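You operate a simulated robot arm through the tools that you are given. There is no shell and no other tool. Be economical: measure what you need, move in short steps, check, and stop when the job is done.

The job below is to be done with a simulated two-armed robot. You get a single attempt, and the scene is never put back.

Task
Take the tea towel from the worktop between corner and hob and lay it out flat on the breakfast bar.

It is judged by the outcome, as a careful person would: the job done as asked, and still so three seconds after it is handed in. It fails if anything else is knocked over, pushed out of place, dropped, spilled or broken. Flat cloth is picked up by pressing the open fingertips on it (5 to 10 N) and closing them slowly along it; thin cloth reads only 2 to 8 mm in the jaws.

Robot
Two 7-joint arms with two-finger grippers on one trunk, on a base that drives. Base frame: it is fixed to the floor where the robot stands at the start and does not move with it; the origin is under the middle of the robot, x ahead of it, y to its left, z up; the surface under the hand at the start is at about z = 910. Units: mm, degrees, N and s.
The left shoulder is at the start at [60, 123, 970], the right one opposite. With the tool pointing down near the work surface each hand reaches from about 360 to 800 mm from the robot's upright axis, wherever it stands, measured 20 degrees to its own side. Places, roughly: breakfast bar [200, -1500, 800]. Payload 1.47 kg a hand.
The tool frame of a hand sits at the grasp point between the pads (the TCP): z along the fingers, y along the line on which they close. The tips reach 16 mm beyond it. Largest opening 87 mm; the body of the gripper starts 55 mm behind the TCP.
Orientation is that of the tool frame in the base frame, as a unit quaternion [x, y, z, w]. With the fingers straight down and closing along the base's y, the tool's x points along the base's -x, its y along +y and its z along -z.

Tools
- The arms move only by the tool nudge_tool. It takes "left_series", "right_series" or both (then of equal length, played together; a hand with none holds still); each is a list of rows, each a list of 7 numbers: the shift along the tool's x, y, z in mm, then the turn, a rotation vector about the tool's x, y, z in degrees, then the finger opening in mm, from 0 to 87. In form: [[x, y, z, rx, ry, rz, gripper], ...]. A call has 1 to 8 rows; each row is the pose to reach, as a shift and turn from the pose commanded when the call began, along the tool's axes at that moment. Rows are played at 5 a second. More than 50 mm and 8.6 degrees between two rows, or a gripper value outside its range, and nothing of the call is played. Where a pose cannot be reached the arm comes as near as it can. A force on the tool above 40 N (or 10 N above the force at the start of the call, whichever is more), or a blocked arm, ends the call early, and 0.2 s more pass. The fingers move at their own pace (about 153 mm/s each) and stop on an object; they squeeze with about 28 N. The grip force told is the motor's: it shows also when the fingers shut on nothing. Time passes only in rows, and 0.2 s behind the last, so rows that repeat a pose let the fingers close. It gives the time, the measured TCP pose, the force on the tool (base axes), the opening and the grip force at its end, in the units of the frame above (readings bear some noise), with the torque about the TCP (base axes, N m) and any sound that the robot's microphone picked up.
- Cameras (640 x 400 px; columns grow to the right, rows downward): "scene" is now at [85.4, 18, 1525.2]; the picture's right is [0.26, -0.97, 0.00], its down [-0.74, -0.20, -0.65] and it looks along [0.62, 0.17, -0.76] (base axes); focal length 255 px, centre (320, 200). "left" rides on the left gripper at [73, -12, -90] in its tool frame; the picture's right is [0.16, 0.99, 0.00], its down [-0.72, 0.12, -0.68] and it looks along [-0.67, 0.11, 0.73] (tool axes); focal length 247 px, centre (320, 200). "right" rides on the right gripper at [73, 12, -90] in its tool frame; the picture's right is [-0.16, 0.99, 0.00], its down [-0.72, -0.12, -0.68] and it looks along [-0.67, -0.11, 0.73] (tool axes); focal length 247 px, centre (320, 200). There is no depth. A picture from a camera that has moved, and an enlarged one, comes with that camera's place and axes in the base frame and with its lens.
- camera(camera): a new picture of that camera. It takes no simulated time.
- raise_lower(by): slides the trunk up (or, below 0, down) by that many mm; the arms and the scene camera ride with it, the base frame stays. It gives what a move gives, with no picture.
- roll_base(legs): drives the robot by 1 to 6 legs, each [ahead, left, turn to the left] in mm, mm and degrees, along the robot's own axes; the way and the turn of a leg run together, so that a leg with both is an arc; at most 1500 mm and 180 degrees a leg. The arms and the cameras ride along, it lands a little off, and it stops where it bumps. It gives what a move gives.
- head_to(pan, tilt): turns the head with the scene camera to pan (to the left, within 120 degrees either way) and tilt (down, from -29 to 69), counted from straight ahead of the robot. It gives what a move gives.
- inspect(camera, box): a new picture of the part [left, top, right, bottom] of that camera's present view, enlarged. It takes no simulated time.
- hand_in(): hands the job in; it is judged then, once.

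Go step by step. Nothing tells you exact positions but the pictures and the camera data: compare them with the known pose of the tool, close in by small moves and look again before you grip or let go. The budget is 120 turns and 108 pictures, counting those below and the enlarged ones. Unless the task says otherwise, let go and move clear before handing in, and close with one line.

The tools are called after "Emit:" as name(argument=value, ...) on one line, values as JSON. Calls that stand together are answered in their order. nudge_tool: Moves the arms, as the interface text tells. Its arguments: {"type":"object","properties":{"left_series":{"type":"array","items":{"type":"array","items":{"type":"number"}}},"right_series":{"type":"array","items":{"type":"array","items":{"type":"number"}}}},"required":[]} The other tools are called the same way: raise_lower (by) slides the trunk up or down; roll_base (legs) drives the base; head_to (pan, tilt) turns the head that bears the scene camera; camera (camera) takes a picture; inspect (camera, box) takes an enlarged picture of a part of a camera's view; hand_in () hands the job in.

At the start:

```text
time_s: 0.0
left_position: [474.7, 433.5, 1069.4]
left_orientation: [0.001, 1.0, 0.0, 0.0]
left_contact_force: [0.6, -1.0, 1.7]
left_ft_torque: [-0.02, 0.02, 0.01]
left_finger_gap: 86.9
left_grasp_force: 0.0
right_position: [584.7, -106.8, 1057.3]
right_orientation: [0.0, 1.0, 0.0, 0.0]
right_contact_force: [-0.5, -0.2, 1.0]
right_ft_torque: [0.02, 0.0, -0.03]
right_finger_gap: 87.1
right_grasp_force: 0.0
trunk travel left (down, up): [-125.0, 105.0]
robot x, y, heading: [-2.6, -1.6, -0.1]
head pan, tilt: [15.1, 49.7]
```

scene: 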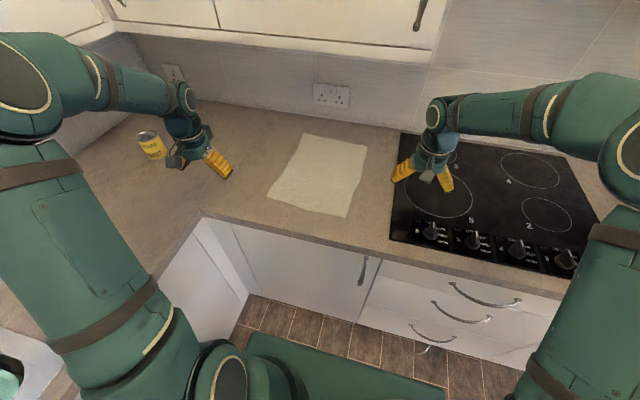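
right: 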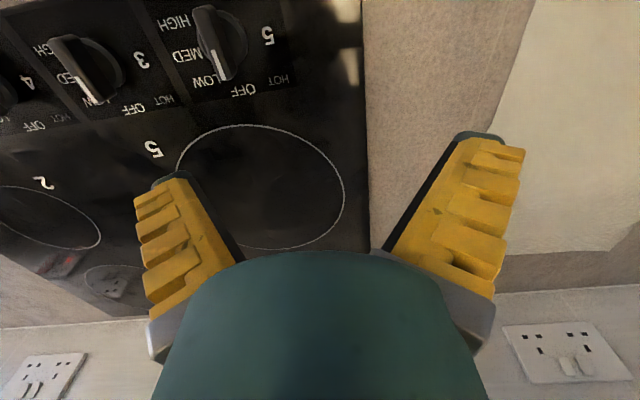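
left: 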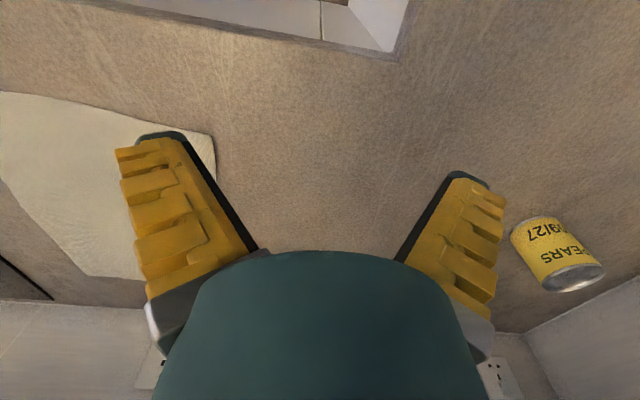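

The towel lies flat on the worktop at about x 545–920, y 55–320. Before gripping it I'll look at the breakfast bar to the right.

Emit:
head_to(pan=-85, tilt=25)

Emit:
camera(camera="scene")

```text
time_s: 1.8
left_position: [476.3, 433.1, 1070.5]
left_orientation: [0.0, 1.0, 0.0, 0.0]
left_contact_force: [0.1, -0.5, -0.7]
left_ft_torque: [-0.01, 0.0, 0.0]
left_finger_gap: 87.1
left_grasp_force: 0.1
right_position: [585.4, -105.9, 1057.3]
right_orientation: [0.0, 1.0, 0.0, 0.0]
right_contact_force: [0.3, 0.0, -0.2]
right_ft_torque: [0.01, -0.03, -0.01]
right_finger_gap: 87.4
right_grasp_force: 0.0
trunk travel left (down, up): [-125.0, 105.0]
robot x, y, heading: [1.7, 1.0, 0.2]
head pan, tilt: [-85.0, 25.0]
```

```text
104 pictures are left
camera scene: at [18.9, -94.0, 1562.3], right [-1.0, -0.09, 0.0], down [-0.04, 0.42, -0.91], along [0.08, -0.9, -0.42], focal length 255 px, centre (320, 200)
```

scene: 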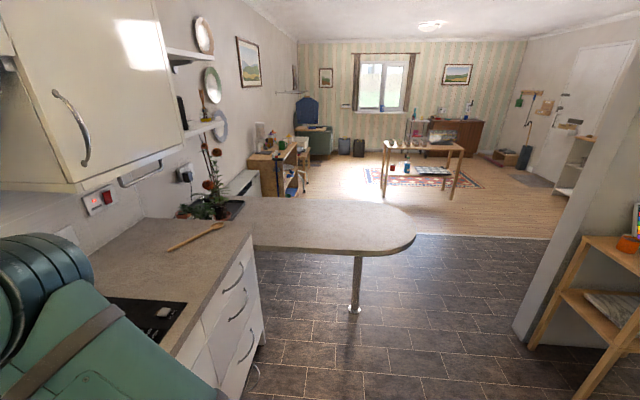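

The bar is clear, spanning about y −1120 to −1740 and x −390 to 450. Next I bring the hands above the two near corners of the towel, with the head back on it.

Emit:
nudge_tool(left_series=[[-18, -27, 12, 0, 0, 0, 60], [-36, -54, 24, 0, 0, 0, 60], [-54, -81, 36, 0, 0, 0, 60], [-72, -108, 48, 0, 0, 0, 60], [-89, -133, 60, 0, 0, 0, 60]], right_series=[[4, 37, 10, 0, 0, 0, 60], [8, 74, 20, 0, 0, 0, 60], [12, 111, 30, 0, 0, 0, 60], [16, 148, 40, 0, 0, 0, 60], [20, 188, 48, 0, 0, 0, 60]])

Emit:
head_to(pan=15, tilt=50)

Emit:
camera(camera="scene")

Emit:
camera(camera="left")

Emit:
camera(camera="right")

```text
time_s: 3.0
left_position: [564.4, 300.2, 1009.0]
left_orientation: [0.0, 1.0, 0.0, 0.001]
left_contact_force: [0.6, 0.3, 0.0]
left_ft_torque: [-0.02, 0.0, 0.04]
left_finger_gap: 64.7
left_grasp_force: 3.6
right_position: [566.3, 83.7, 1008.6]
right_orientation: [0.0, 1.0, 0.0, 0.0]
right_contact_force: [0.1, 0.6, -0.3]
right_ft_torque: [0.01, 0.01, 0.0]
right_finger_gap: 64.9
right_grasp_force: 3.1
trunk travel left (down, up): [-125.0, 105.0]
robot x, y, heading: [-2.6, -1.5, -0.1]
head pan, tilt: [-85.0, 25.0]
```

```text
time_s: 4.7
left_position: [563.6, 299.5, 1008.7]
left_orientation: [0.0, 1.0, 0.001, -0.001]
left_contact_force: [0.0, -0.5, -0.1]
left_ft_torque: [-0.01, -0.01, -0.02]
left_finger_gap: 64.5
left_grasp_force: 3.6
right_position: [564.5, 80.9, 1009.2]
right_orientation: [0.0, 1.0, -0.001, 0.0]
right_contact_force: [0.2, -1.3, 0.7]
right_ft_torque: [0.0, 0.02, 0.0]
right_finger_gap: 64.7
right_grasp_force: 4.2
trunk travel left (down, up): [-125.0, 105.0]
robot x, y, heading: [-2.6, 0.6, 0.0]
head pan, tilt: [15.0, 50.0]
```

```text
103 pictures are left
camera scene: at [85.2, 17.7, 1524.9], right [0.26, -0.97, 0.0], down [-0.74, -0.2, -0.64], along [0.62, 0.17, -0.77], focal length 255 px, centre (320, 200)
```

scene: 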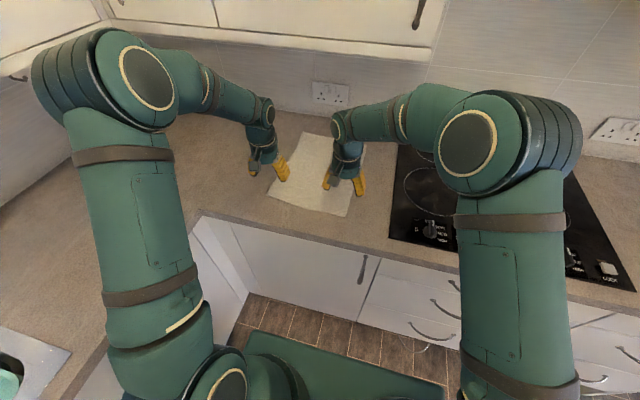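

```text
102 pictures are left
camera left: at [491.2, 288.7, 1099.0], right [-0.16, 0.99, 0.0], down [0.72, 0.12, 0.68], along [0.67, 0.11, -0.73], focal length 247 px, centre (320, 200)
```

left: 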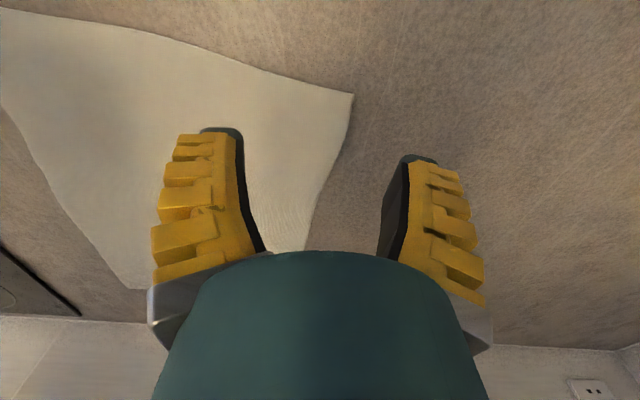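

```text
101 pictures are left
camera right: at [492.4, 93.5, 1099.1], right [0.16, 0.99, 0.0], down [0.72, -0.12, 0.68], along [0.67, -0.11, -0.73], focal length 247 px, centre (320, 200)
```

right: 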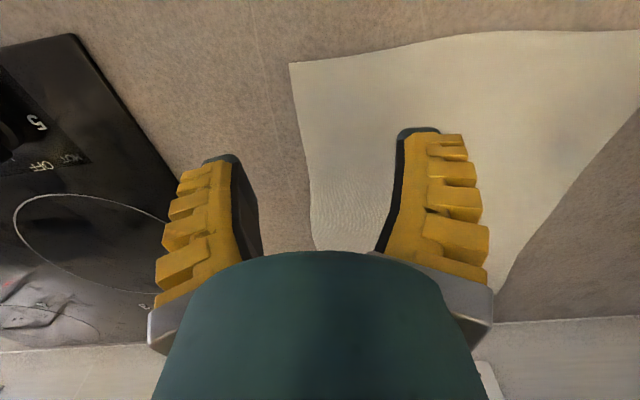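

The towel's near corners are at about (553, 323) and (535, 65). I'm aligning each hand just inside its corner and coming down close to the cloth.

Emit:
nudge_tool(left_series=[[-2, -1, 20, 0, 0, 0, 38], [-4, -3, 45, 0, 0, 0, 38], [-6, -4, 65, 0, 0, 0, 38], [-6, -4, 72, 0, 0, 0, 38]], right_series=[[2, 3, 20, 0, 0, 0, 38], [5, 6, 45, 0, 0, 0, 38], [7, 10, 65, 0, 0, 0, 38], [7, 10, 72, 0, 0, 0, 38]])

Emit:
camera(camera="left")

Emit:
camera(camera="right")

```text
time_s: 5.7
left_position: [570.5, 297.2, 937.4]
left_orientation: [0.0, 1.0, 0.0, -0.001]
left_contact_force: [-0.2, 0.9, -0.4]
left_ft_torque: [0.01, 0.03, -0.02]
left_finger_gap: 43.8
left_grasp_force: 4.1
right_position: [558.4, 91.5, 936.5]
right_orientation: [0.0, 1.0, -0.001, 0.0]
right_contact_force: [0.3, 0.0, 1.5]
right_ft_torque: [-0.01, -0.01, 0.01]
right_finger_gap: 43.9
right_grasp_force: 4.6
trunk travel left (down, up): [-125.0, 105.0]
robot x, y, heading: [-1.4, -3.8, 0.1]
head pan, tilt: [15.0, 50.0]
```

```text
100 pictures are left
camera left: at [498.0, 285.6, 1027.3], right [-0.16, 0.99, 0.0], down [0.72, 0.12, 0.68], along [0.67, 0.11, -0.73], focal length 247 px, centre (320, 200)
```

left: 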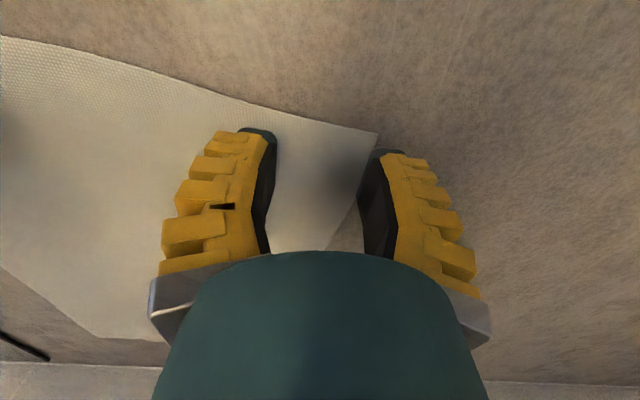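

```text
99 pictures are left
camera right: at [485.7, 104.2, 1026.7], right [0.16, 0.99, 0.0], down [0.72, -0.12, 0.68], along [0.67, -0.11, -0.73], focal length 247 px, centre (320, 200)
```

right: 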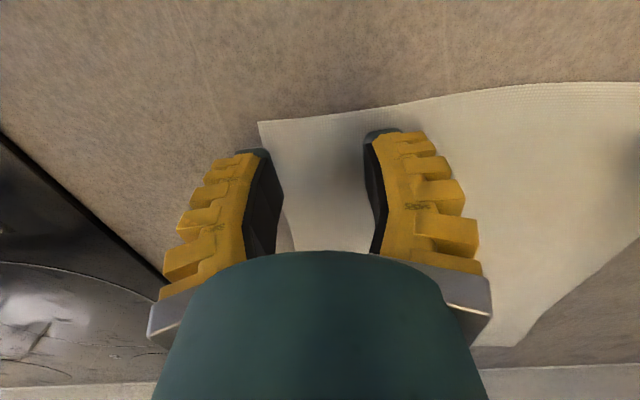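

The outer fingers sit right on the side edges, so I'm shifting both hands inward 14 mm and then lowering until they press lightly.

Emit:
nudge_tool(left_series=[[0, -14, 0, 0, 0, 0, 38], [0, -14, 6, 0, 0, 0, 38], [0, -14, 9, 0, 0, 0, 38], [0, -14, 12, 0, 0, 0, 38]], right_series=[[0, 14, 0, 0, 0, 0, 38], [0, 14, 6, 0, 0, 0, 38], [0, 14, 9, 0, 0, 0, 38], [0, 14, 12, 0, 0, 0, 38]])

Emit:
camera(camera="left")

Emit:
camera(camera="right")

```text
time_s: 6.7
left_position: [569.7, 281.5, 926.7]
left_orientation: [-0.001, 1.0, 0.001, 0.001]
left_contact_force: [0.0, -0.4, 9.6]
left_ft_torque: [0.05, 0.01, -0.01]
left_finger_gap: 42.1
left_grasp_force: 3.5
right_position: [557.3, 105.2, 926.7]
right_orientation: [0.0, 1.0, 0.002, 0.001]
right_contact_force: [0.3, -0.4, 9.3]
right_ft_torque: [-0.09, 0.03, -0.01]
right_finger_gap: 39.8
right_grasp_force: 8.5
trunk travel left (down, up): [-125.0, 105.0]
robot x, y, heading: [2.9, 0.3, 0.2]
head pan, tilt: [15.0, 50.0]
```

```text
98 pictures are left
camera left: at [497.9, 270.4, 1016.4], right [-0.16, 0.99, 0.0], down [0.72, 0.11, 0.68], along [0.67, 0.11, -0.73], focal length 247 px, centre (320, 200)
```

left: 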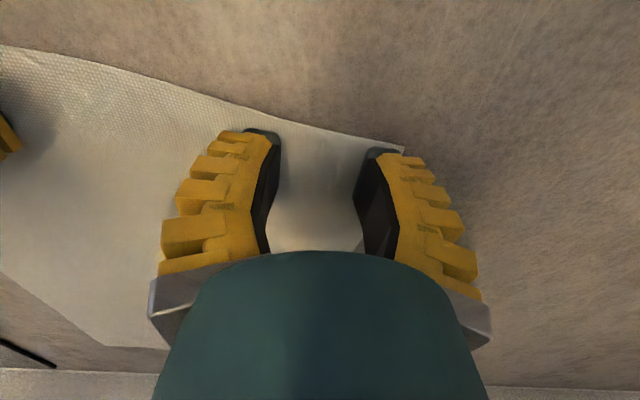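

```text
97 pictures are left
camera right: at [485.0, 117.1, 1016.3], right [0.16, 0.99, 0.0], down [0.72, -0.12, 0.68], along [0.67, -0.11, -0.73], focal length 247 px, centre (320, 200)
```

right: 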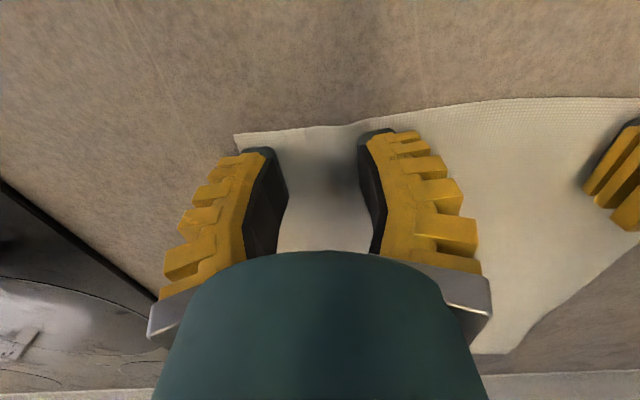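

Both hands press on the cloth at about 9 N, with all fingertips on it. Now I'll close slowly.

Emit:
nudge_tool(left_series=[[0, 0, 0, 0, 0, 0, 33], [0, 0, 0, 0, 0, 0, 27], [0, 0, 0, 0, 0, 0, 21], [0, 0, 0, 0, 0, 0, 15], [0, 0, 0, 0, 0, 0, 9], [0, 0, 0, 0, 0, 0, 3], [0, 0, 0, 0, 0, 0, 0], [0, 0, 0, 0, 0, 0, 0]], right_series=[[0, 0, 0, 0, 0, 0, 33], [0, 0, 0, 0, 0, 0, 27], [0, 0, 0, 0, 0, 0, 21], [0, 0, 0, 0, 0, 0, 15], [0, 0, 0, 0, 0, 0, 9], [0, 0, 0, 0, 0, 0, 3], [0, 0, 0, 0, 0, 0, 0], [0, 0, 0, 0, 0, 0, 0]])

Emit:
camera(camera="left")

Emit:
camera(camera="right")

```text
time_s: 8.5
left_position: [569.2, 281.2, 926.4]
left_orientation: [-0.001, 1.0, 0.0, 0.001]
left_contact_force: [0.6, -0.5, 9.1]
left_ft_torque: [0.0, 0.0, 0.0]
left_finger_gap: 0.0
left_grasp_force: 24.8
right_position: [558.2, 104.9, 925.8]
right_orientation: [0.0, 1.0, -0.001, 0.001]
right_contact_force: [0.2, 0.9, 3.6]
right_ft_torque: [0.01, 0.01, -0.02]
right_finger_gap: 0.0
right_grasp_force: 27.4
trunk travel left (down, up): [-125.0, 105.0]
robot x, y, heading: [0.1, -2.7, 0.3]
head pan, tilt: [15.0, 50.0]
```

```text
96 pictures are left
camera left: at [497.7, 270.2, 1015.6], right [-0.16, 0.99, 0.0], down [0.72, 0.12, 0.68], along [0.67, 0.11, -0.73], focal length 247 px, centre (320, 200)
```

left: 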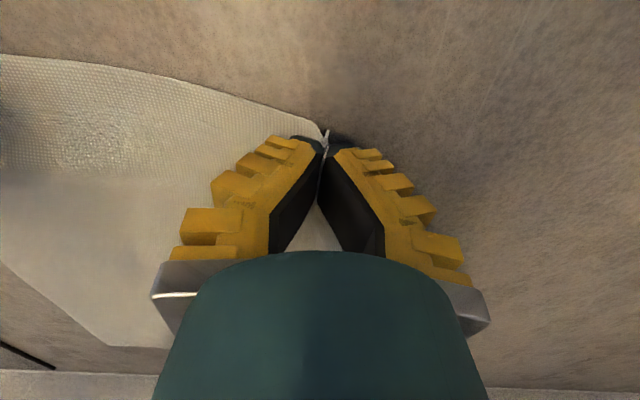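

```text
95 pictures are left
camera right: at [485.0, 116.9, 1015.4], right [0.16, 0.99, 0.0], down [0.72, -0.12, 0.68], along [0.67, -0.11, -0.73], focal length 247 px, centre (320, 200)
```

right: 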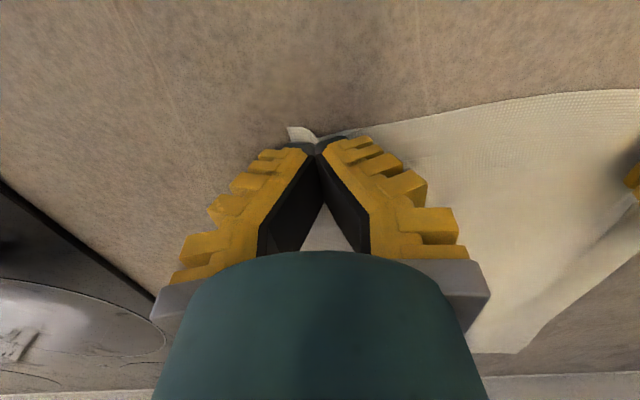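

The gap reads 0 on both, though the cloth seems gathered at the tips. A small lift will show whether it's held.

Emit:
nudge_tool(left_series=[[0, 0, -10, 0, 0, 0, 0], [0, 0, -25, 0, 0, 0, 0], [0, 0, -40, 0, 0, 0, 0]], right_series=[[0, 0, -10, 0, 0, 0, 0], [0, 0, -25, 0, 0, 0, 0], [0, 0, -40, 0, 0, 0, 0]])

Emit:
camera(camera="left")

Emit:
camera(camera="right")

```text
time_s: 9.3
left_position: [571.9, 282.8, 965.2]
left_orientation: [0.0, 1.0, 0.001, 0.0]
left_contact_force: [-1.2, 0.7, -0.7]
left_ft_torque: [0.04, -0.02, 0.0]
left_finger_gap: 0.0
left_grasp_force: 29.8
right_position: [557.2, 104.8, 966.6]
right_orientation: [0.0, 1.0, 0.0, -0.001]
right_contact_force: [0.8, 0.2, -0.1]
right_ft_torque: [0.03, -0.02, 0.0]
right_finger_gap: 0.0
right_grasp_force: 27.6
trunk travel left (down, up): [-125.0, 105.0]
robot x, y, heading: [-1.9, 0.6, 0.0]
head pan, tilt: [15.0, 50.0]
```

```text
94 pictures are left
camera left: at [498.9, 270.9, 1055.7], right [-0.16, 0.99, 0.0], down [0.72, 0.12, 0.68], along [0.67, 0.11, -0.73], focal length 247 px, centre (320, 200)
```

left: 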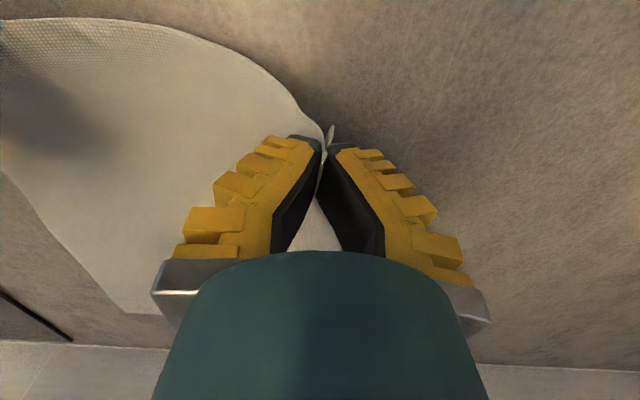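

```text
93 pictures are left
camera right: at [485.4, 118.0, 1055.6], right [0.16, 0.99, 0.0], down [0.72, -0.12, 0.68], along [0.67, -0.11, -0.73], focal length 247 px, centre (320, 200)
```

right: 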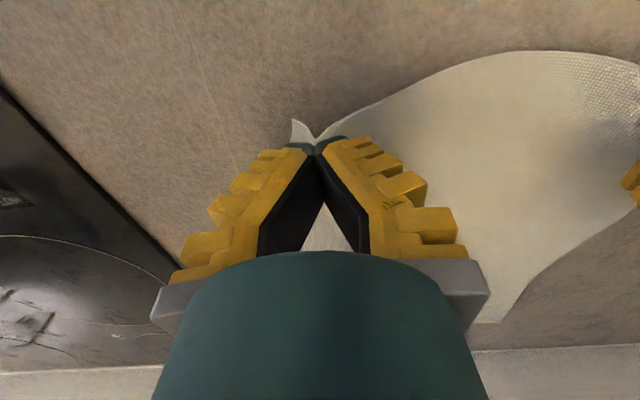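

Both corners seem to be lifting with the fingers. I'll raise them further and check from the scene camera.

Emit:
nudge_tool(left_series=[[0, 0, -25, 0, 0, 0, 0], [0, 0, -50, 0, 0, 0, 0], [0, 0, -75, 0, 0, 0, 0], [0, 0, -100, 0, 0, 0, 0], [0, 0, -125, 0, 0, 0, 0], [0, 0, -150, 0, 0, 0, 0]], right_series=[[0, 0, -25, 0, 0, 0, 0], [0, 0, -50, 0, 0, 0, 0], [0, 0, -75, 0, 0, 0, 0], [0, 0, -100, 0, 0, 0, 0], [0, 0, -125, 0, 0, 0, 0], [0, 0, -150, 0, 0, 0, 0]])

Emit:
inspect(camera="scene", box=[200, 80, 440, 230])

Emit:
camera(camera="right")

Emit:
camera(camera="left")

```text
time_s: 10.7
left_position: [569.0, 281.7, 1113.9]
left_orientation: [-0.001, 1.0, 0.001, 0.0]
left_contact_force: [-0.5, 0.1, 0.6]
left_ft_torque: [0.03, -0.03, 0.01]
left_finger_gap: 0.1
left_grasp_force: 28.4
right_position: [558.0, 104.1, 1116.4]
right_orientation: [0.001, 1.0, 0.0, -0.001]
right_contact_force: [0.0, 0.1, 0.5]
right_ft_torque: [-0.03, -0.03, 0.04]
right_finger_gap: 0.0
right_grasp_force: 28.4
trunk travel left (down, up): [-125.0, 105.0]
robot x, y, heading: [1.3, -2.1, -0.1]
head pan, tilt: [15.0, 50.0]
```

```text
2.67 times, centred on (320, 155) of scene
camera zoom: at [84.3, 17.4, 1524.9], right [0.26, -0.97, 0.0], down [-0.74, -0.2, -0.64], along [0.62, 0.17, -0.77], focal length 679 px, centre (320, 320)
```

zoom: 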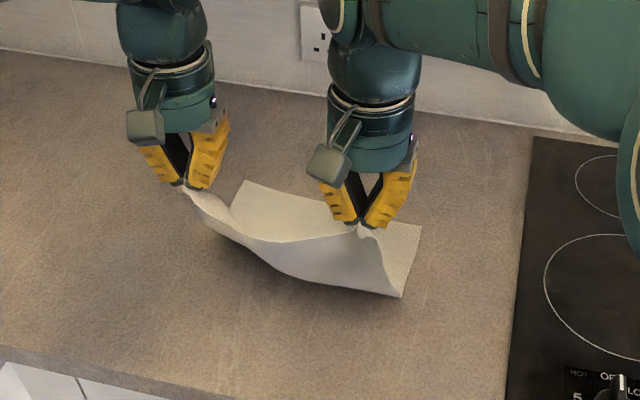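

```text
91 pictures are left
camera right: at [485.2, 117.3, 1205.8], right [0.16, 0.99, 0.0], down [0.72, -0.12, 0.68], along [0.67, -0.11, -0.73], focal length 247 px, centre (320, 200)
```

right: 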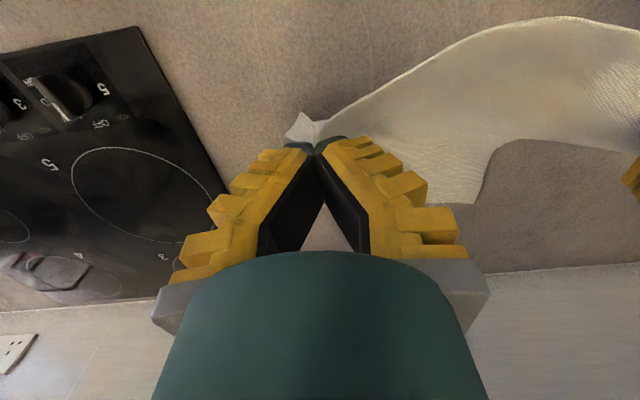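

```text
90 pictures are left
camera left: at [497.4, 270.5, 1204.8], right [-0.16, 0.99, 0.0], down [0.72, 0.12, 0.68], along [0.67, 0.11, -0.73], focal length 247 px, centre (320, 200)
```

left: 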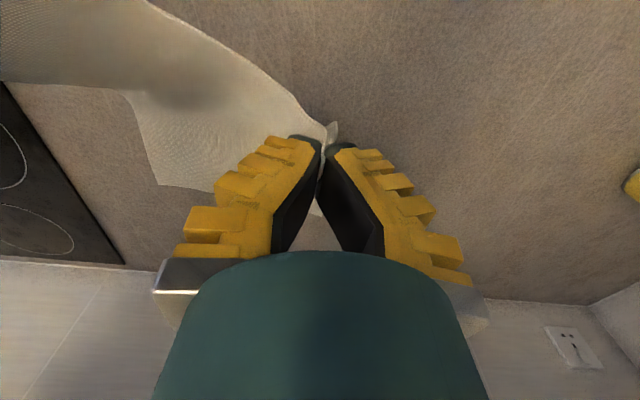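

Both corners are held, with the edge sagging a little between the hands. I'll spread them slightly and raise further so the towel will clear things when driving.

Emit:
nudge_tool(left_series=[[0, 3, -15, 0, 0, 0, 0], [0, 6, -30, 0, 0, 0, 0], [0, 9, -50, 0, 0, 0, 0], [0, 12, -70, 0, 0, 0, 0], [0, 14, -90, 0, 0, 0, 0], [0, 14, -100, 0, 0, 0, 0]], right_series=[[0, -3, -15, 0, 0, 0, 0], [0, -6, -30, 0, 0, 0, 0], [-3, -9, -50, 0, 0, 0, 0], [-6, -12, -70, 0, 0, 0, 0], [-10, -14, -90, 0, 0, 0, 0], [-12, -14, -100, 0, 0, 0, 0]])

Emit:
raise_lower(by=60)

Emit:
camera(camera="scene")

```text
time_s: 12.1
left_position: [570.7, 297.2, 1214.9]
left_orientation: [0.0, 1.0, 0.0, 0.0]
left_contact_force: [-0.5, 0.0, 0.3]
left_ft_torque: [0.02, 0.02, -0.01]
left_finger_gap: 0.2
left_grasp_force: 28.3
right_position: [569.7, 90.7, 1216.6]
right_orientation: [0.0, 1.0, 0.0, -0.001]
right_contact_force: [-0.6, -0.3, -0.1]
right_ft_torque: [-0.01, -0.01, -0.01]
right_finger_gap: 0.0
right_grasp_force: 28.2
trunk travel left (down, up): [-125.0, 105.0]
robot x, y, heading: [-0.2, 1.5, -0.0]
head pan, tilt: [15.0, 50.0]
```

```text
time_s: 13.1
left_position: [570.5, 297.0, 1274.8]
left_orientation: [0.0, 1.0, 0.0, 0.0]
left_contact_force: [-0.4, -0.6, 0.0]
left_ft_torque: [0.02, -0.01, -0.02]
left_finger_gap: 0.0
left_grasp_force: 28.3
right_position: [569.8, 91.6, 1276.1]
right_orientation: [0.0, 1.0, 0.0, 0.0]
right_contact_force: [-0.1, -0.4, 0.1]
right_ft_torque: [-0.03, -0.01, 0.0]
right_finger_gap: 0.0
right_grasp_force: 27.8
trunk travel left (down, up): [-185.0, 45.0]
robot x, y, heading: [0.9, -0.7, 0.0]
head pan, tilt: [15.0, 50.0]
```

```text
89 pictures are left
camera scene: at [85.5, 17.8, 1584.7], right [0.26, -0.97, 0.0], down [-0.74, -0.2, -0.64], along [0.62, 0.17, -0.77], focal length 255 px, centre (320, 200)
```

scene: 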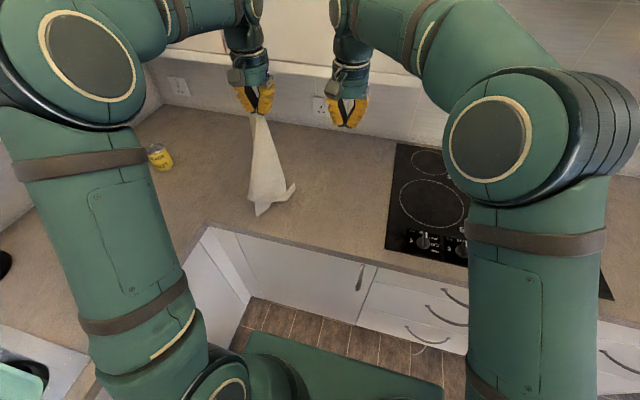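

The right hand lost its corner during the lift, and the left still holds its own. I'll look closely at how the towel hangs before deciding how to re-grip.

Emit:
inspect(camera="scene", box=[200, 70, 400, 230])

Emit:
camera(camera="right")

Emit:
camera(camera="left")

```text
2.50 times, centred on (300, 150) of scene
camera zoom: at [85.5, 17.8, 1584.7], right [0.26, -0.97, 0.0], down [-0.74, -0.2, -0.64], along [0.62, 0.17, -0.77], focal length 637 px, centre (370, 325)
```

zoom: 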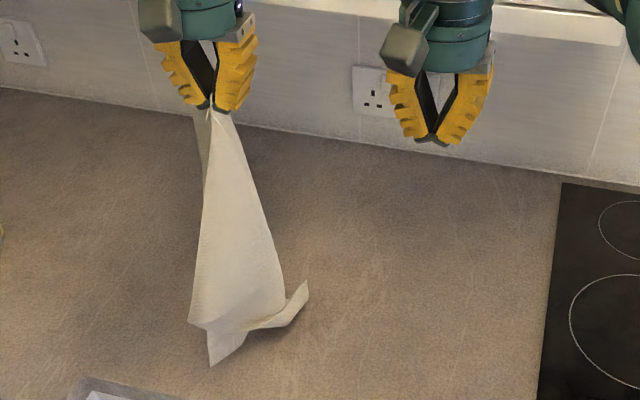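

```text
87 pictures are left
camera right: at [497.8, 103.9, 1365.7], right [0.16, 0.99, 0.0], down [0.72, -0.12, 0.68], along [0.67, -0.11, -0.73], focal length 247 px, centre (320, 200)
```

right: 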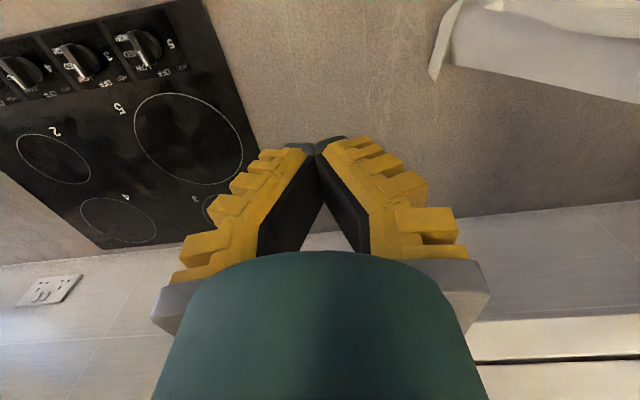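

```text
86 pictures are left
camera left: at [499.1, 285.4, 1364.7], right [-0.16, 0.99, 0.0], down [0.72, 0.12, 0.68], along [0.67, 0.11, -0.73], focal length 247 px, centre (320, 200)
```

left: 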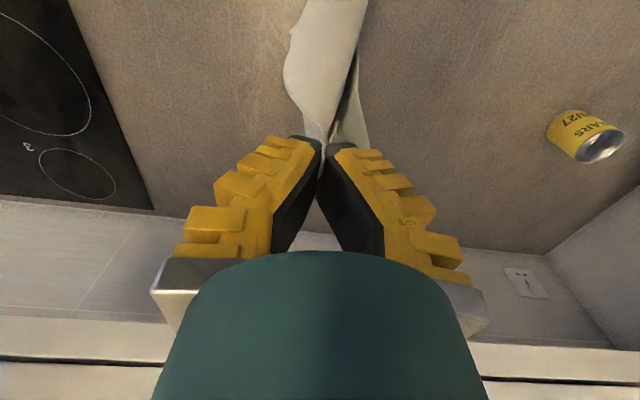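

The left grip still carries the towel. I'll lift it clear, bring it over the middle of the worktop and lay it down with a leftward sweep so it opens out, keeping the right hand out of the way.

Emit:
nudge_tool(left_series=[[0, 0, -30, 0, 0, 0, 0], [0, 0, -60, 0, 0, 0, 0], [-10, -20, -90, 0, 0, 0, 0], [-20, -50, -110, 0, 0, 0, 0], [-30, -80, -110, 0, 0, 0, 0], [-40, -110, -110, 0, 0, 0, 0], [-50, -140, -110, 0, 0, 0, 0], [-50, -150, -110, 0, 0, 0, 0]], right_series=[[0, -35, 0, 0, 0, 0, 0], [0, -70, 0, 0, 0, 0, 0], [0, -105, 0, 0, 0, 0, 0], [0, -140, 0, 0, 0, 0, 0], [0, -175, 0, 0, 0, 0, 0], [0, -205, 0, 0, 0, 0, 0], [0, -230, 0, 0, 0, 0, 0], [0, -230, 0, 0, 0, 0, 0]])

Emit:
camera(camera="scene")

```text
time_s: 14.9
left_position: [621.4, 148.6, 1385.3]
left_orientation: [-0.001, 1.0, 0.0, -0.001]
left_contact_force: [-0.3, 0.3, -0.1]
left_ft_torque: [-0.01, -0.01, 0.01]
left_finger_gap: 0.1
left_grasp_force: 28.4
right_position: [568.0, -139.2, 1275.9]
right_orientation: [0.0, 1.0, -0.001, -0.001]
right_contact_force: [0.2, 0.1, -0.7]
right_ft_torque: [-0.03, 0.02, 0.0]
right_finger_gap: 0.0
right_grasp_force: 28.4
trunk travel left (down, up): [-185.0, 45.0]
robot x, y, heading: [-1.1, 1.1, 0.0]
head pan, tilt: [15.0, 50.0]
```

```text
85 pictures are left
camera scene: at [84.7, 18.6, 1584.9], right [0.26, -0.97, 0.0], down [-0.74, -0.2, -0.64], along [0.62, 0.17, -0.77], focal length 255 px, centre (320, 200)
```

scene: 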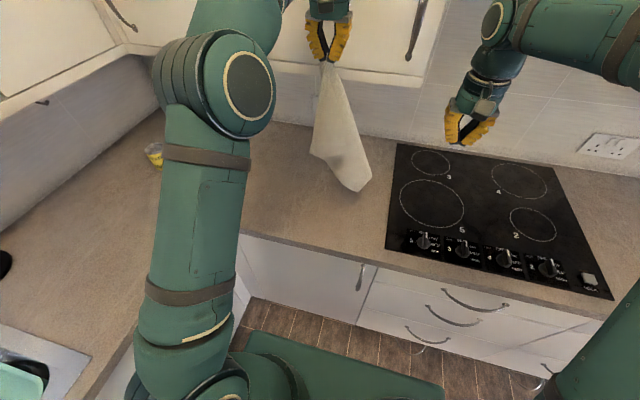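

The towel hangs free above the worktop. Now I'll sweep left and down so it lays out on the worktop.

Emit:
nudge_tool(left_series=[[5, 25, 10, 0, 0, 0, 0], [10, 60, 25, 0, 0, 0, 0], [15, 95, 42, 0, 0, 0, 0], [20, 130, 62, 0, 0, 0, 0], [25, 160, 88, 0, 0, 0, 0], [30, 190, 118, 0, 0, 0, 0], [35, 218, 150, 0, 0, 0, 0], [40, 243, 185, 0, 0, 0, 0]])

Emit:
nudge_tool(left_series=[[3, 20, 38, 0, 0, 0, 0], [6, 36, 77, 0, 0, 0, 0], [9, 50, 117, 0, 0, 0, 0], [12, 62, 157, 0, 0, 0, 0], [15, 72, 197, 0, 0, 0, 0], [18, 80, 232, 0, 0, 0, 0], [20, 88, 257, 0, 0, 0, 0], [20, 92, 265, 0, 0, 0, 0]])

Emit:
camera(camera="scene")

Emit:
camera(camera="left")

```text
time_s: 16.7
left_position: [582.1, 391.2, 1198.9]
left_orientation: [0.0, 1.0, 0.0, 0.0]
left_contact_force: [0.2, 0.3, -0.2]
left_ft_torque: [0.01, 0.0, 0.01]
left_finger_gap: 0.0
left_grasp_force: 27.9
right_position: [569.3, -137.9, 1276.0]
right_orientation: [-0.001, 1.0, 0.0, 0.001]
right_contact_force: [0.0, 0.1, 0.8]
right_ft_torque: [-0.07, 0.01, 0.03]
right_finger_gap: 0.0
right_grasp_force: 28.3
trunk travel left (down, up): [-185.0, 45.0]
robot x, y, heading: [-1.8, -0.2, 0.2]
head pan, tilt: [15.0, 50.0]
```

```text
time_s: 18.5
left_position: [559.4, 482.2, 934.5]
left_orientation: [0.0, 1.0, -0.001, 0.0]
left_contact_force: [-0.1, 0.0, 0.7]
left_ft_torque: [0.03, 0.0, 0.02]
left_finger_gap: 0.0
left_grasp_force: 27.8
right_position: [569.1, -140.0, 1275.8]
right_orientation: [0.0, 1.0, 0.0, 0.0]
right_contact_force: [-0.9, 0.3, -0.2]
right_ft_torque: [0.04, -0.01, -0.01]
right_finger_gap: 0.3
right_grasp_force: 28.2
trunk travel left (down, up): [-185.0, 45.0]
robot x, y, heading: [3.5, 2.2, 0.2]
head pan, tilt: [15.0, 50.0]
```

```text
84 pictures are left
camera scene: at [85.2, 17.7, 1584.9], right [0.26, -0.97, 0.0], down [-0.74, -0.2, -0.64], along [0.62, 0.17, -0.77], focal length 255 px, centre (320, 200)
```

scene: 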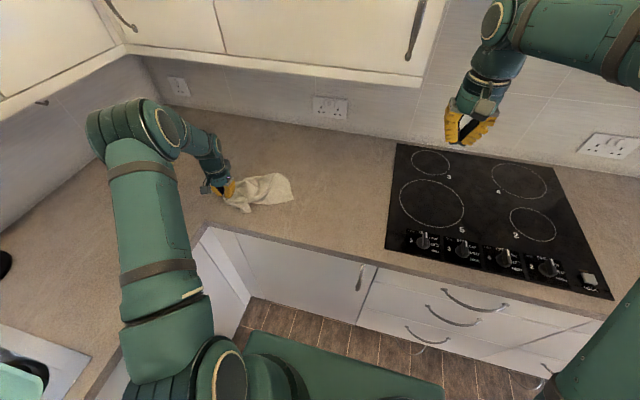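

```text
83 pictures are left
camera left: at [488.4, 471.1, 1025.1], right [-0.16, 0.99, 0.0], down [0.72, 0.12, 0.68], along [0.67, 0.11, -0.73], focal length 247 px, centre (320, 200)
```

left: 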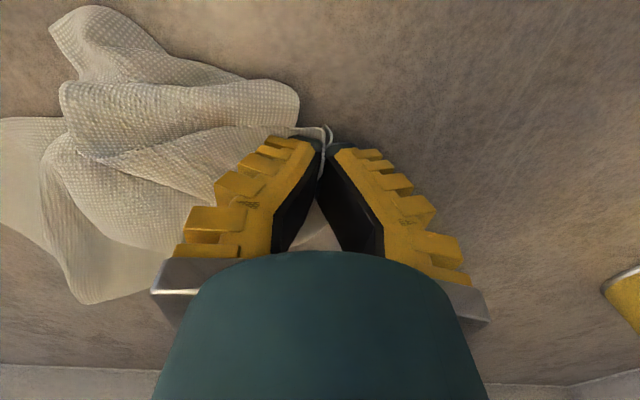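

The towel landed bunched. I'll look at it enlarged to find its free corners.

Emit:
inspect(camera="scene", box=[190, 150, 310, 230])

```text
5.00 times, centred on (250, 190) of scene
camera zoom: at [85.2, 17.7, 1584.9], right [0.26, -0.97, 0.0], down [-0.74, -0.2, -0.64], along [0.62, 0.17, -0.77], focal length 1273 px, centre (670, 250)
```

zoom: 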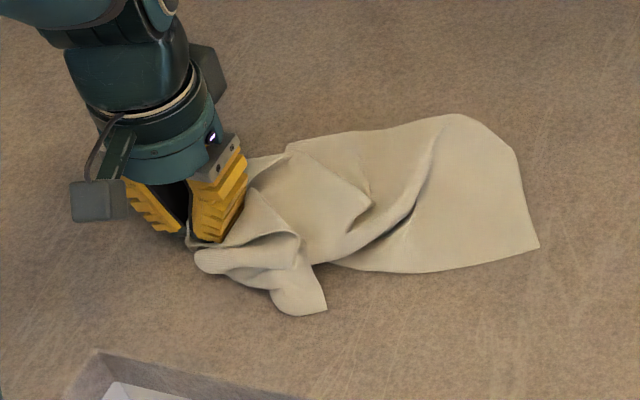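

The towel is bunched because the arc was too tight. I'll lift it again by the left-held corner, then re-lay it along a wider, taut arc starting further right, still short of the hob (left edge at y ≈ −70).

Emit:
nudge_tool(left_series=[[0, 0, -45, 0, 0, 0, 0], [0, 0, -90, 0, 0, 0, 0], [0, 0, -135, 0, 0, 0, 0], [0, 0, -180, 0, 0, 0, 0], [-5, -5, -225, 0, 0, 0, 0], [-10, -15, -270, 0, 0, 0, 0], [-15, -30, -315, 0, 0, 0, 0], [-20, -50, -355, 0, 0, 0, 0]], right_series=[[0, 0, 0, 0, 0, 0, 0], [0, -5, 0, 0, 0, 0, 0], [0, -10, 0, 0, 0, 0, 0], [0, -15, 0, 0, 0, 0, 0], [0, -20, 0, 0, 0, 0, 0], [0, -30, 0, 0, 0, 0, 0], [0, -40, 0, 0, 0, 0, 0], [0, -50, 0, 0, 0, 0, 0]])

Emit:
nudge_tool(left_series=[[-5, -35, -30, 0, 0, 0, 0], [-10, -75, -60, 0, 0, 0, 0], [-15, -120, -80, 0, 0, 0, 0], [-20, -165, -95, 0, 0, 0, 0], [-25, -210, -105, 0, 0, 0, 0], [-30, -255, -110, 0, 0, 0, 0], [-35, -300, -110, 0, 0, 0, 0], [-40, -345, -110, 0, 0, 0, 0]])

Emit:
camera(camera="scene")

```text
time_s: 20.3
left_position: [580.1, 432.0, 1291.0]
left_orientation: [0.0, 1.0, 0.001, 0.0]
left_contact_force: [-0.3, 0.1, 0.0]
left_ft_torque: [0.03, 0.01, 0.01]
left_finger_gap: 0.1
left_grasp_force: 28.7
right_position: [569.5, -190.3, 1276.5]
right_orientation: [0.001, 1.0, 0.001, 0.0]
right_contact_force: [0.0, -0.3, -0.4]
right_ft_torque: [0.02, 0.02, -0.02]
right_finger_gap: 0.0
right_grasp_force: 27.6
trunk travel left (down, up): [-185.0, 45.0]
robot x, y, heading: [1.2, 4.1, -0.1]
head pan, tilt: [15.0, 50.0]
```

```text
refused: row 2 steps farther than a row can; nothing moved
```

```text
81 pictures are left
camera scene: at [84.9, 16.6, 1584.9], right [0.26, -0.97, 0.0], down [-0.74, -0.2, -0.64], along [0.62, 0.17, -0.77], focal length 255 px, centre (320, 200)
```

scene: 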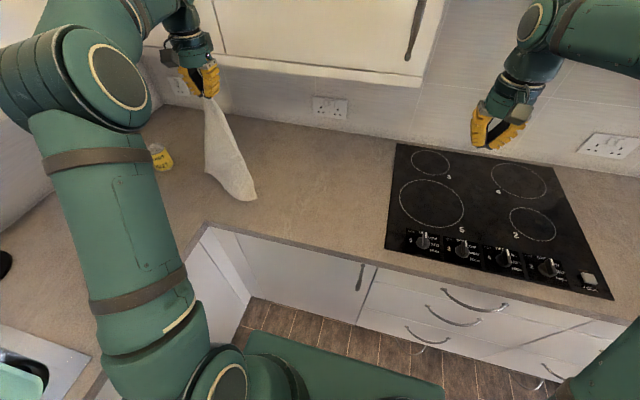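

Still held. I'll carry it up and right in smaller rows.

Emit:
nudge_tool(left_series=[[-3, -25, -35, 0, 0, 0, 0], [-6, -55, -65, 0, 0, 0, 0], [-10, -95, -85, 0, 0, 0, 0], [-14, -138, -95, 0, 0, 0, 0], [-18, -182, -100, 0, 0, 0, 0], [-22, -228, -103, 0, 0, 0, 0], [-26, -274, -105, 0, 0, 0, 0], [-30, -320, -105, 0, 0, 0, 0]])

Emit:
nudge_tool(left_series=[[0, -30, 0, 0, 0, 0, 0], [0, -60, 0, 0, 0, 0, 0], [0, -60, 0, 0, 0, 0, 0], [0, -60, 0, 0, 0, 0, 0]])

Emit:
camera(camera="scene")

```text
time_s: 22.1
left_position: [614.1, 110.4, 1397.6]
left_orientation: [0.0, 1.0, 0.001, 0.0]
left_contact_force: [0.7, -0.5, -0.1]
left_ft_torque: [0.07, 0.02, 0.0]
left_finger_gap: 0.0
left_grasp_force: 28.4
right_position: [570.3, -191.4, 1277.0]
right_orientation: [0.0, 1.0, 0.001, 0.0]
right_contact_force: [0.6, -0.8, -1.2]
right_ft_torque: [0.02, 0.01, -0.02]
right_finger_gap: 0.1
right_grasp_force: 28.1
trunk travel left (down, up): [-185.0, 45.0]
robot x, y, heading: [-1.2, 3.0, 0.0]
head pan, tilt: [15.0, 50.0]
```

```text
time_s: 23.1
left_position: [610.5, 51.2, 1396.8]
left_orientation: [-0.001, 1.0, 0.0, 0.0]
left_contact_force: [0.5, -0.4, -0.2]
left_ft_torque: [-0.01, -0.02, -0.01]
left_finger_gap: 0.1
left_grasp_force: 28.0
right_position: [571.0, -189.6, 1276.7]
right_orientation: [0.0, 1.0, 0.0, 0.0]
right_contact_force: [0.1, 0.3, -0.8]
right_ft_torque: [-0.01, -0.02, 0.0]
right_finger_gap: 0.0
right_grasp_force: 28.4
trunk travel left (down, up): [-185.0, 45.0]
robot x, y, heading: [1.5, 0.2, -0.3]
head pan, tilt: [15.0, 50.0]
```

```text
80 pictures are left
camera scene: at [85.4, 17.2, 1584.8], right [0.26, -0.97, 0.0], down [-0.74, -0.2, -0.64], along [0.62, 0.17, -0.77], focal length 255 px, centre (320, 200)
```

scene: 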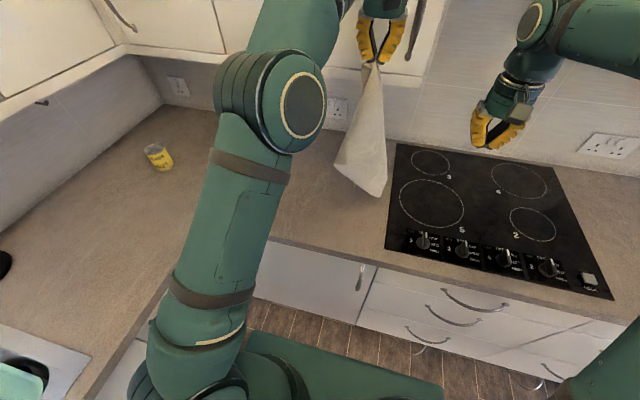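

Hanging open with a side corner to the left. Now I'll lay it along the wider taut arc.

Emit:
nudge_tool(left_series=[[0, 34, 11, 0, 0, 0, 0], [0, 68, 23, 0, 0, 0, 0], [0, 107, 32, 0, 0, 0, 0], [0, 145, 43, 0, 0, 0, 0], [0, 182, 59, 0, 0, 0, 0], [0, 217, 77, 0, 0, 0, 0], [0, 250, 98, 0, 0, 0, 0], [0, 281, 122, 0, 0, 0, 0]])

Emit:
nudge_tool(left_series=[[2, 29, 27, 0, 0, 0, 0], [4, 57, 57, 0, 0, 0, 0], [6, 81, 88, 0, 0, 0, 0], [8, 102, 121, 0, 0, 0, 0], [10, 121, 156, 0, 0, 0, 0], [12, 136, 193, 0, 0, 0, 0], [14, 148, 231, 0, 0, 0, 0], [16, 156, 270, 0, 0, 0, 0]])

Emit:
nudge_tool(left_series=[[0, 5, 35, 0, 0, 0, 0], [0, 15, 62, 0, 0, 0, 0], [0, 25, 70, 0, 0, 0, 0]])

Emit:
inspect(camera="scene", box=[180, 120, 400, 260])

```text
time_s: 24.9
left_position: [609.7, 334.2, 1271.1]
left_orientation: [0.0, 1.0, 0.0, 0.0]
left_contact_force: [0.0, 0.5, 0.0]
left_ft_torque: [-0.03, -0.01, -0.02]
left_finger_gap: 0.0
left_grasp_force: 28.1
right_position: [569.8, -187.4, 1277.4]
right_orientation: [0.0, 1.0, 0.0, 0.0]
right_contact_force: [-0.2, -0.1, 0.8]
right_ft_torque: [-0.03, 0.02, 0.0]
right_finger_gap: 0.0
right_grasp_force: 28.3
trunk travel left (down, up): [-185.0, 45.0]
robot x, y, heading: [1.6, 2.9, -0.1]
head pan, tilt: [15.0, 50.0]
```

```text
time_s: 26.7
left_position: [596.1, 489.5, 1003.1]
left_orientation: [0.0, 1.0, 0.001, -0.001]
left_contact_force: [0.1, 0.0, 0.5]
left_ft_torque: [0.0, -0.03, -0.01]
left_finger_gap: 0.0
left_grasp_force: 27.9
right_position: [569.9, -186.8, 1275.8]
right_orientation: [0.0, 1.0, 0.0, -0.001]
right_contact_force: [-0.5, -0.2, 0.3]
right_ft_torque: [-0.03, 0.0, 0.01]
right_finger_gap: 0.1
right_grasp_force: 28.1
trunk travel left (down, up): [-185.0, 45.0]
robot x, y, heading: [1.8, 0.5, 0.1]
head pan, tilt: [15.0, 50.0]
```

```text
time_s: 27.5
left_position: [594.7, 512.6, 931.1]
left_orientation: [0.0, 1.0, 0.0, 0.001]
left_contact_force: [0.4, 0.4, 0.4]
left_ft_torque: [0.01, 0.03, -0.01]
left_finger_gap: 0.0
left_grasp_force: 27.9
right_position: [570.0, -188.8, 1277.1]
right_orientation: [0.0, 1.0, 0.0, 0.001]
right_contact_force: [-0.1, 0.4, -0.4]
right_ft_torque: [-0.05, 0.0, 0.02]
right_finger_gap: 0.0
right_grasp_force: 28.1
trunk travel left (down, up): [-185.0, 45.0]
robot x, y, heading: [0.1, -0.7, 0.1]
head pan, tilt: [15.0, 50.0]
```

```text
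2.86 times, centred on (290, 190) of scene
camera zoom: at [85.4, 18.1, 1584.9], right [0.26, -0.97, 0.0], down [-0.74, -0.2, -0.64], along [0.62, 0.17, -0.77], focal length 728 px, centre (406, 229)
```

zoom: 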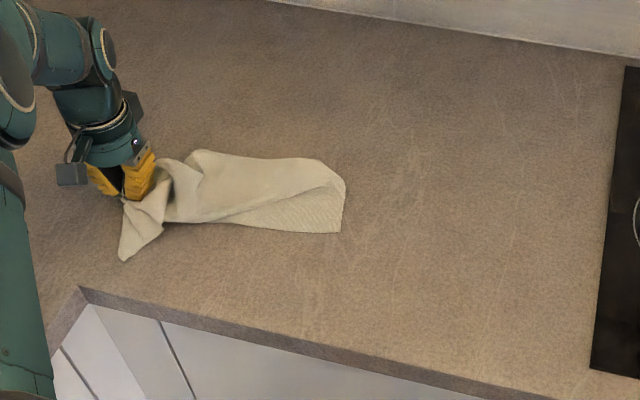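

Better: the towel now lies elongated along y, its right-hand end at about (603, 242). I'll bring the right hand over that end so I can pull the towel straight against the left grip.

Emit:
nudge_tool(right_series=[[-7, 40, 15, 0, 0, 0, 30], [-14, 80, 30, 0, 0, 0, 55], [-21, 120, 50, 0, 0, 0, 55], [-28, 160, 70, 0, 0, 0, 55], [-35, 200, 95, 0, 0, 0, 55], [-42, 240, 120, 0, 0, 0, 55], [-50, 280, 145, 0, 0, 0, 55], [-55, 320, 170, 0, 0, 0, 55]])

Emit:
nudge_tool(right_series=[[0, 40, 20, 0, 0, 0, 55], [0, 80, 45, 0, 0, 0, 55], [0, 120, 75, 0, 0, 0, 55], [0, 135, 110, 0, 0, 0, 55], [0, 138, 130, 0, 0, 0, 55]])

Emit:
camera(camera="right")

Emit:
camera(camera="scene")

```text
time_s: 29.3
left_position: [594.2, 512.1, 931.0]
left_orientation: [0.0, 1.0, 0.0, 0.0]
left_contact_force: [0.4, -0.1, 0.6]
left_ft_torque: [-0.02, -0.02, -0.02]
left_finger_gap: 0.0
left_grasp_force: 27.8
right_position: [626.0, 131.8, 1104.6]
right_orientation: [0.0, 1.0, 0.0, 0.0]
right_contact_force: [0.4, 0.4, 0.3]
right_ft_torque: [-0.04, 0.05, -0.01]
right_finger_gap: 59.9
right_grasp_force: 3.5
trunk travel left (down, up): [-185.0, 45.0]
robot x, y, heading: [-2.0, -1.6, 0.0]
head pan, tilt: [15.0, 50.0]
```

```text
time_s: 30.5
left_position: [593.3, 512.9, 932.9]
left_orientation: [0.0, 1.0, 0.0, 0.001]
left_contact_force: [-0.2, -0.1, -0.2]
left_ft_torque: [-0.01, 0.01, 0.0]
left_finger_gap: 0.1
left_grasp_force: 28.3
right_position: [609.9, 260.2, 984.9]
right_orientation: [0.0, 1.0, -0.001, 0.0]
right_contact_force: [0.3, -0.9, -0.4]
right_ft_torque: [-0.01, -0.01, -0.04]
right_finger_gap: 59.7
right_grasp_force: 3.5
right hand out of reach, approached as far as the arm can: row 3, 4, 5
trunk travel left (down, up): [-185.0, 45.0]
robot x, y, heading: [2.3, -3.8, -0.3]
head pan, tilt: [15.0, 50.0]
```

```text
78 pictures are left
camera right: at [537.3, 271.9, 1073.7], right [0.16, 0.99, 0.0], down [0.72, -0.12, 0.68], along [0.67, -0.11, -0.73], focal length 247 px, centre (320, 200)
```

right: 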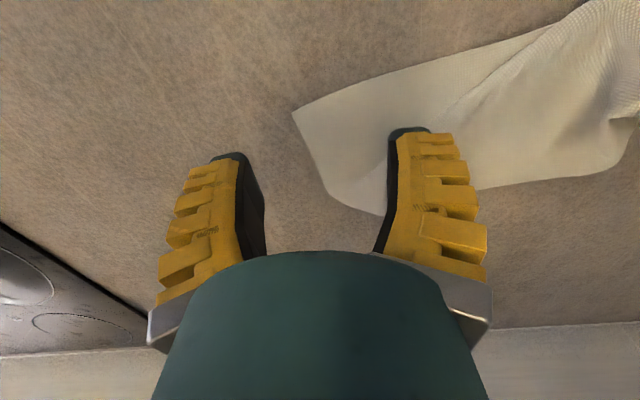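

```text
77 pictures are left
camera scene: at [85.5, 18.2, 1584.8], right [0.26, -0.97, 0.0], down [-0.74, -0.2, -0.64], along [0.62, 0.17, -0.77], focal length 255 px, centre (320, 200)
```

scene: 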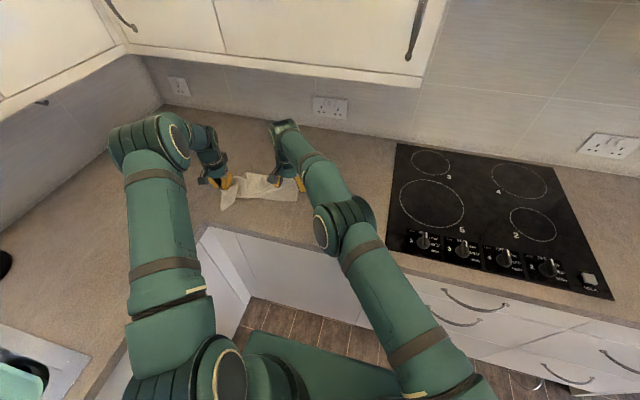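

The right hand is near its reach limit with the trunk raised. I'll lift both hands 60 mm and lower the trunk 60 mm to gain reach.

Emit:
nudge_tool(left_series=[[0, 0, -30, 0, 0, 0, 0], [0, 0, -60, 0, 0, 0, 0]], right_series=[[0, -10, -30, 0, 0, 0, 55], [0, -20, -60, 0, 0, 0, 55]])

Emit:
raise_lower(by=-60)

Emit:
camera(camera="right")

```text
time_s: 31.1
left_position: [593.7, 512.8, 992.6]
left_orientation: [0.0, 1.0, 0.0, -0.001]
left_contact_force: [0.1, -0.4, -1.1]
left_ft_torque: [0.01, 0.02, -0.01]
left_finger_gap: 0.0
left_grasp_force: 28.3
right_position: [609.8, 238.4, 1045.1]
right_orientation: [0.0, 1.0, 0.0, 0.001]
right_contact_force: [-0.9, 1.0, 0.5]
right_ft_torque: [0.01, -0.01, -0.01]
right_finger_gap: 60.0
right_grasp_force: 3.7
trunk travel left (down, up): [-185.0, 45.0]
robot x, y, heading: [0.1, 1.0, 0.3]
head pan, tilt: [15.0, 50.0]
```

```text
time_s: 32.1
left_position: [594.7, 512.2, 933.9]
left_orientation: [-0.001, 1.0, 0.0, 0.001]
left_contact_force: [0.0, -0.2, 0.0]
left_ft_torque: [0.02, 0.01, -0.03]
left_finger_gap: 0.3
left_grasp_force: 27.8
right_position: [610.7, 238.1, 985.0]
right_orientation: [0.001, 1.0, 0.0, 0.0]
right_contact_force: [1.0, -0.1, -0.6]
right_ft_torque: [0.04, 0.05, 0.01]
right_finger_gap: 60.1
right_grasp_force: 3.8
trunk travel left (down, up): [-125.0, 105.0]
robot x, y, heading: [0.3, 2.4, -0.1]
head pan, tilt: [15.0, 50.0]
```

```text
76 pictures are left
camera right: at [538.3, 250.9, 1073.5], right [0.16, 0.99, 0.0], down [0.72, -0.12, 0.68], along [0.67, -0.11, -0.73], focal length 247 px, centre (320, 200)
```

right: 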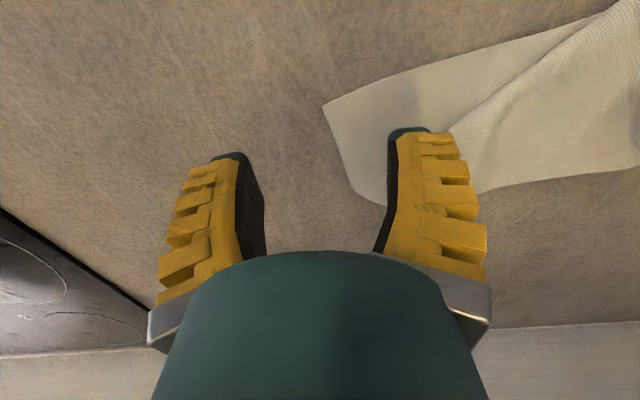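

Reach should be better now; I'm moving over the end of the towel and approaching the surface.

Emit:
nudge_tool(right_series=[[-7, 17, 10, 0, 0, 0, 55], [-14, 34, 25, 0, 0, 0, 55], [-21, 50, 40, 0, 0, 0, 55], [-21, 50, 48, 0, 0, 0, 55]])

Emit:
camera(camera="right")

```text
time_s: 33.1
left_position: [594.7, 512.7, 932.6]
left_orientation: [0.0, 1.0, 0.0, 0.0]
left_contact_force: [0.1, -0.1, 0.4]
left_ft_torque: [0.04, 0.01, -0.01]
left_finger_gap: 0.0
left_grasp_force: 28.5
right_position: [602.0, 267.7, 938.5]
right_orientation: [0.0, 1.0, 0.0, 0.0]
right_contact_force: [-0.2, -0.8, -0.4]
right_ft_torque: [0.02, 0.03, 0.01]
right_finger_gap: 60.0
right_grasp_force: 3.8
right hand out of reach, approached as far as the arm can: row 1, 2, 3, 4
trunk travel left (down, up): [-125.0, 105.0]
robot x, y, heading: [0.6, 3.8, 0.0]
head pan, tilt: [15.0, 50.0]
```

```text
75 pictures are left
camera right: at [530.2, 280.9, 1028.9], right [0.16, 0.99, 0.0], down [0.72, -0.12, 0.68], along [0.67, -0.11, -0.73], focal length 247 px, centre (320, 200)
```

right: 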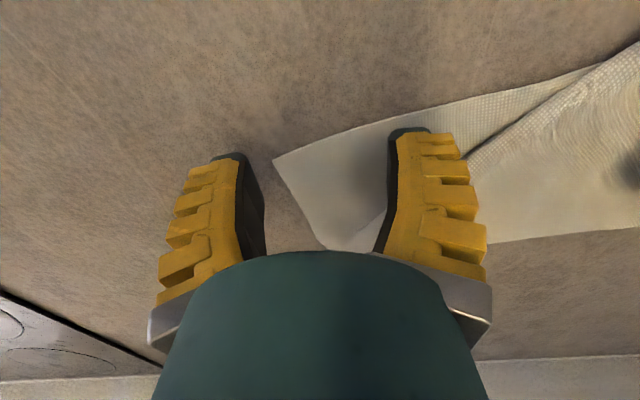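

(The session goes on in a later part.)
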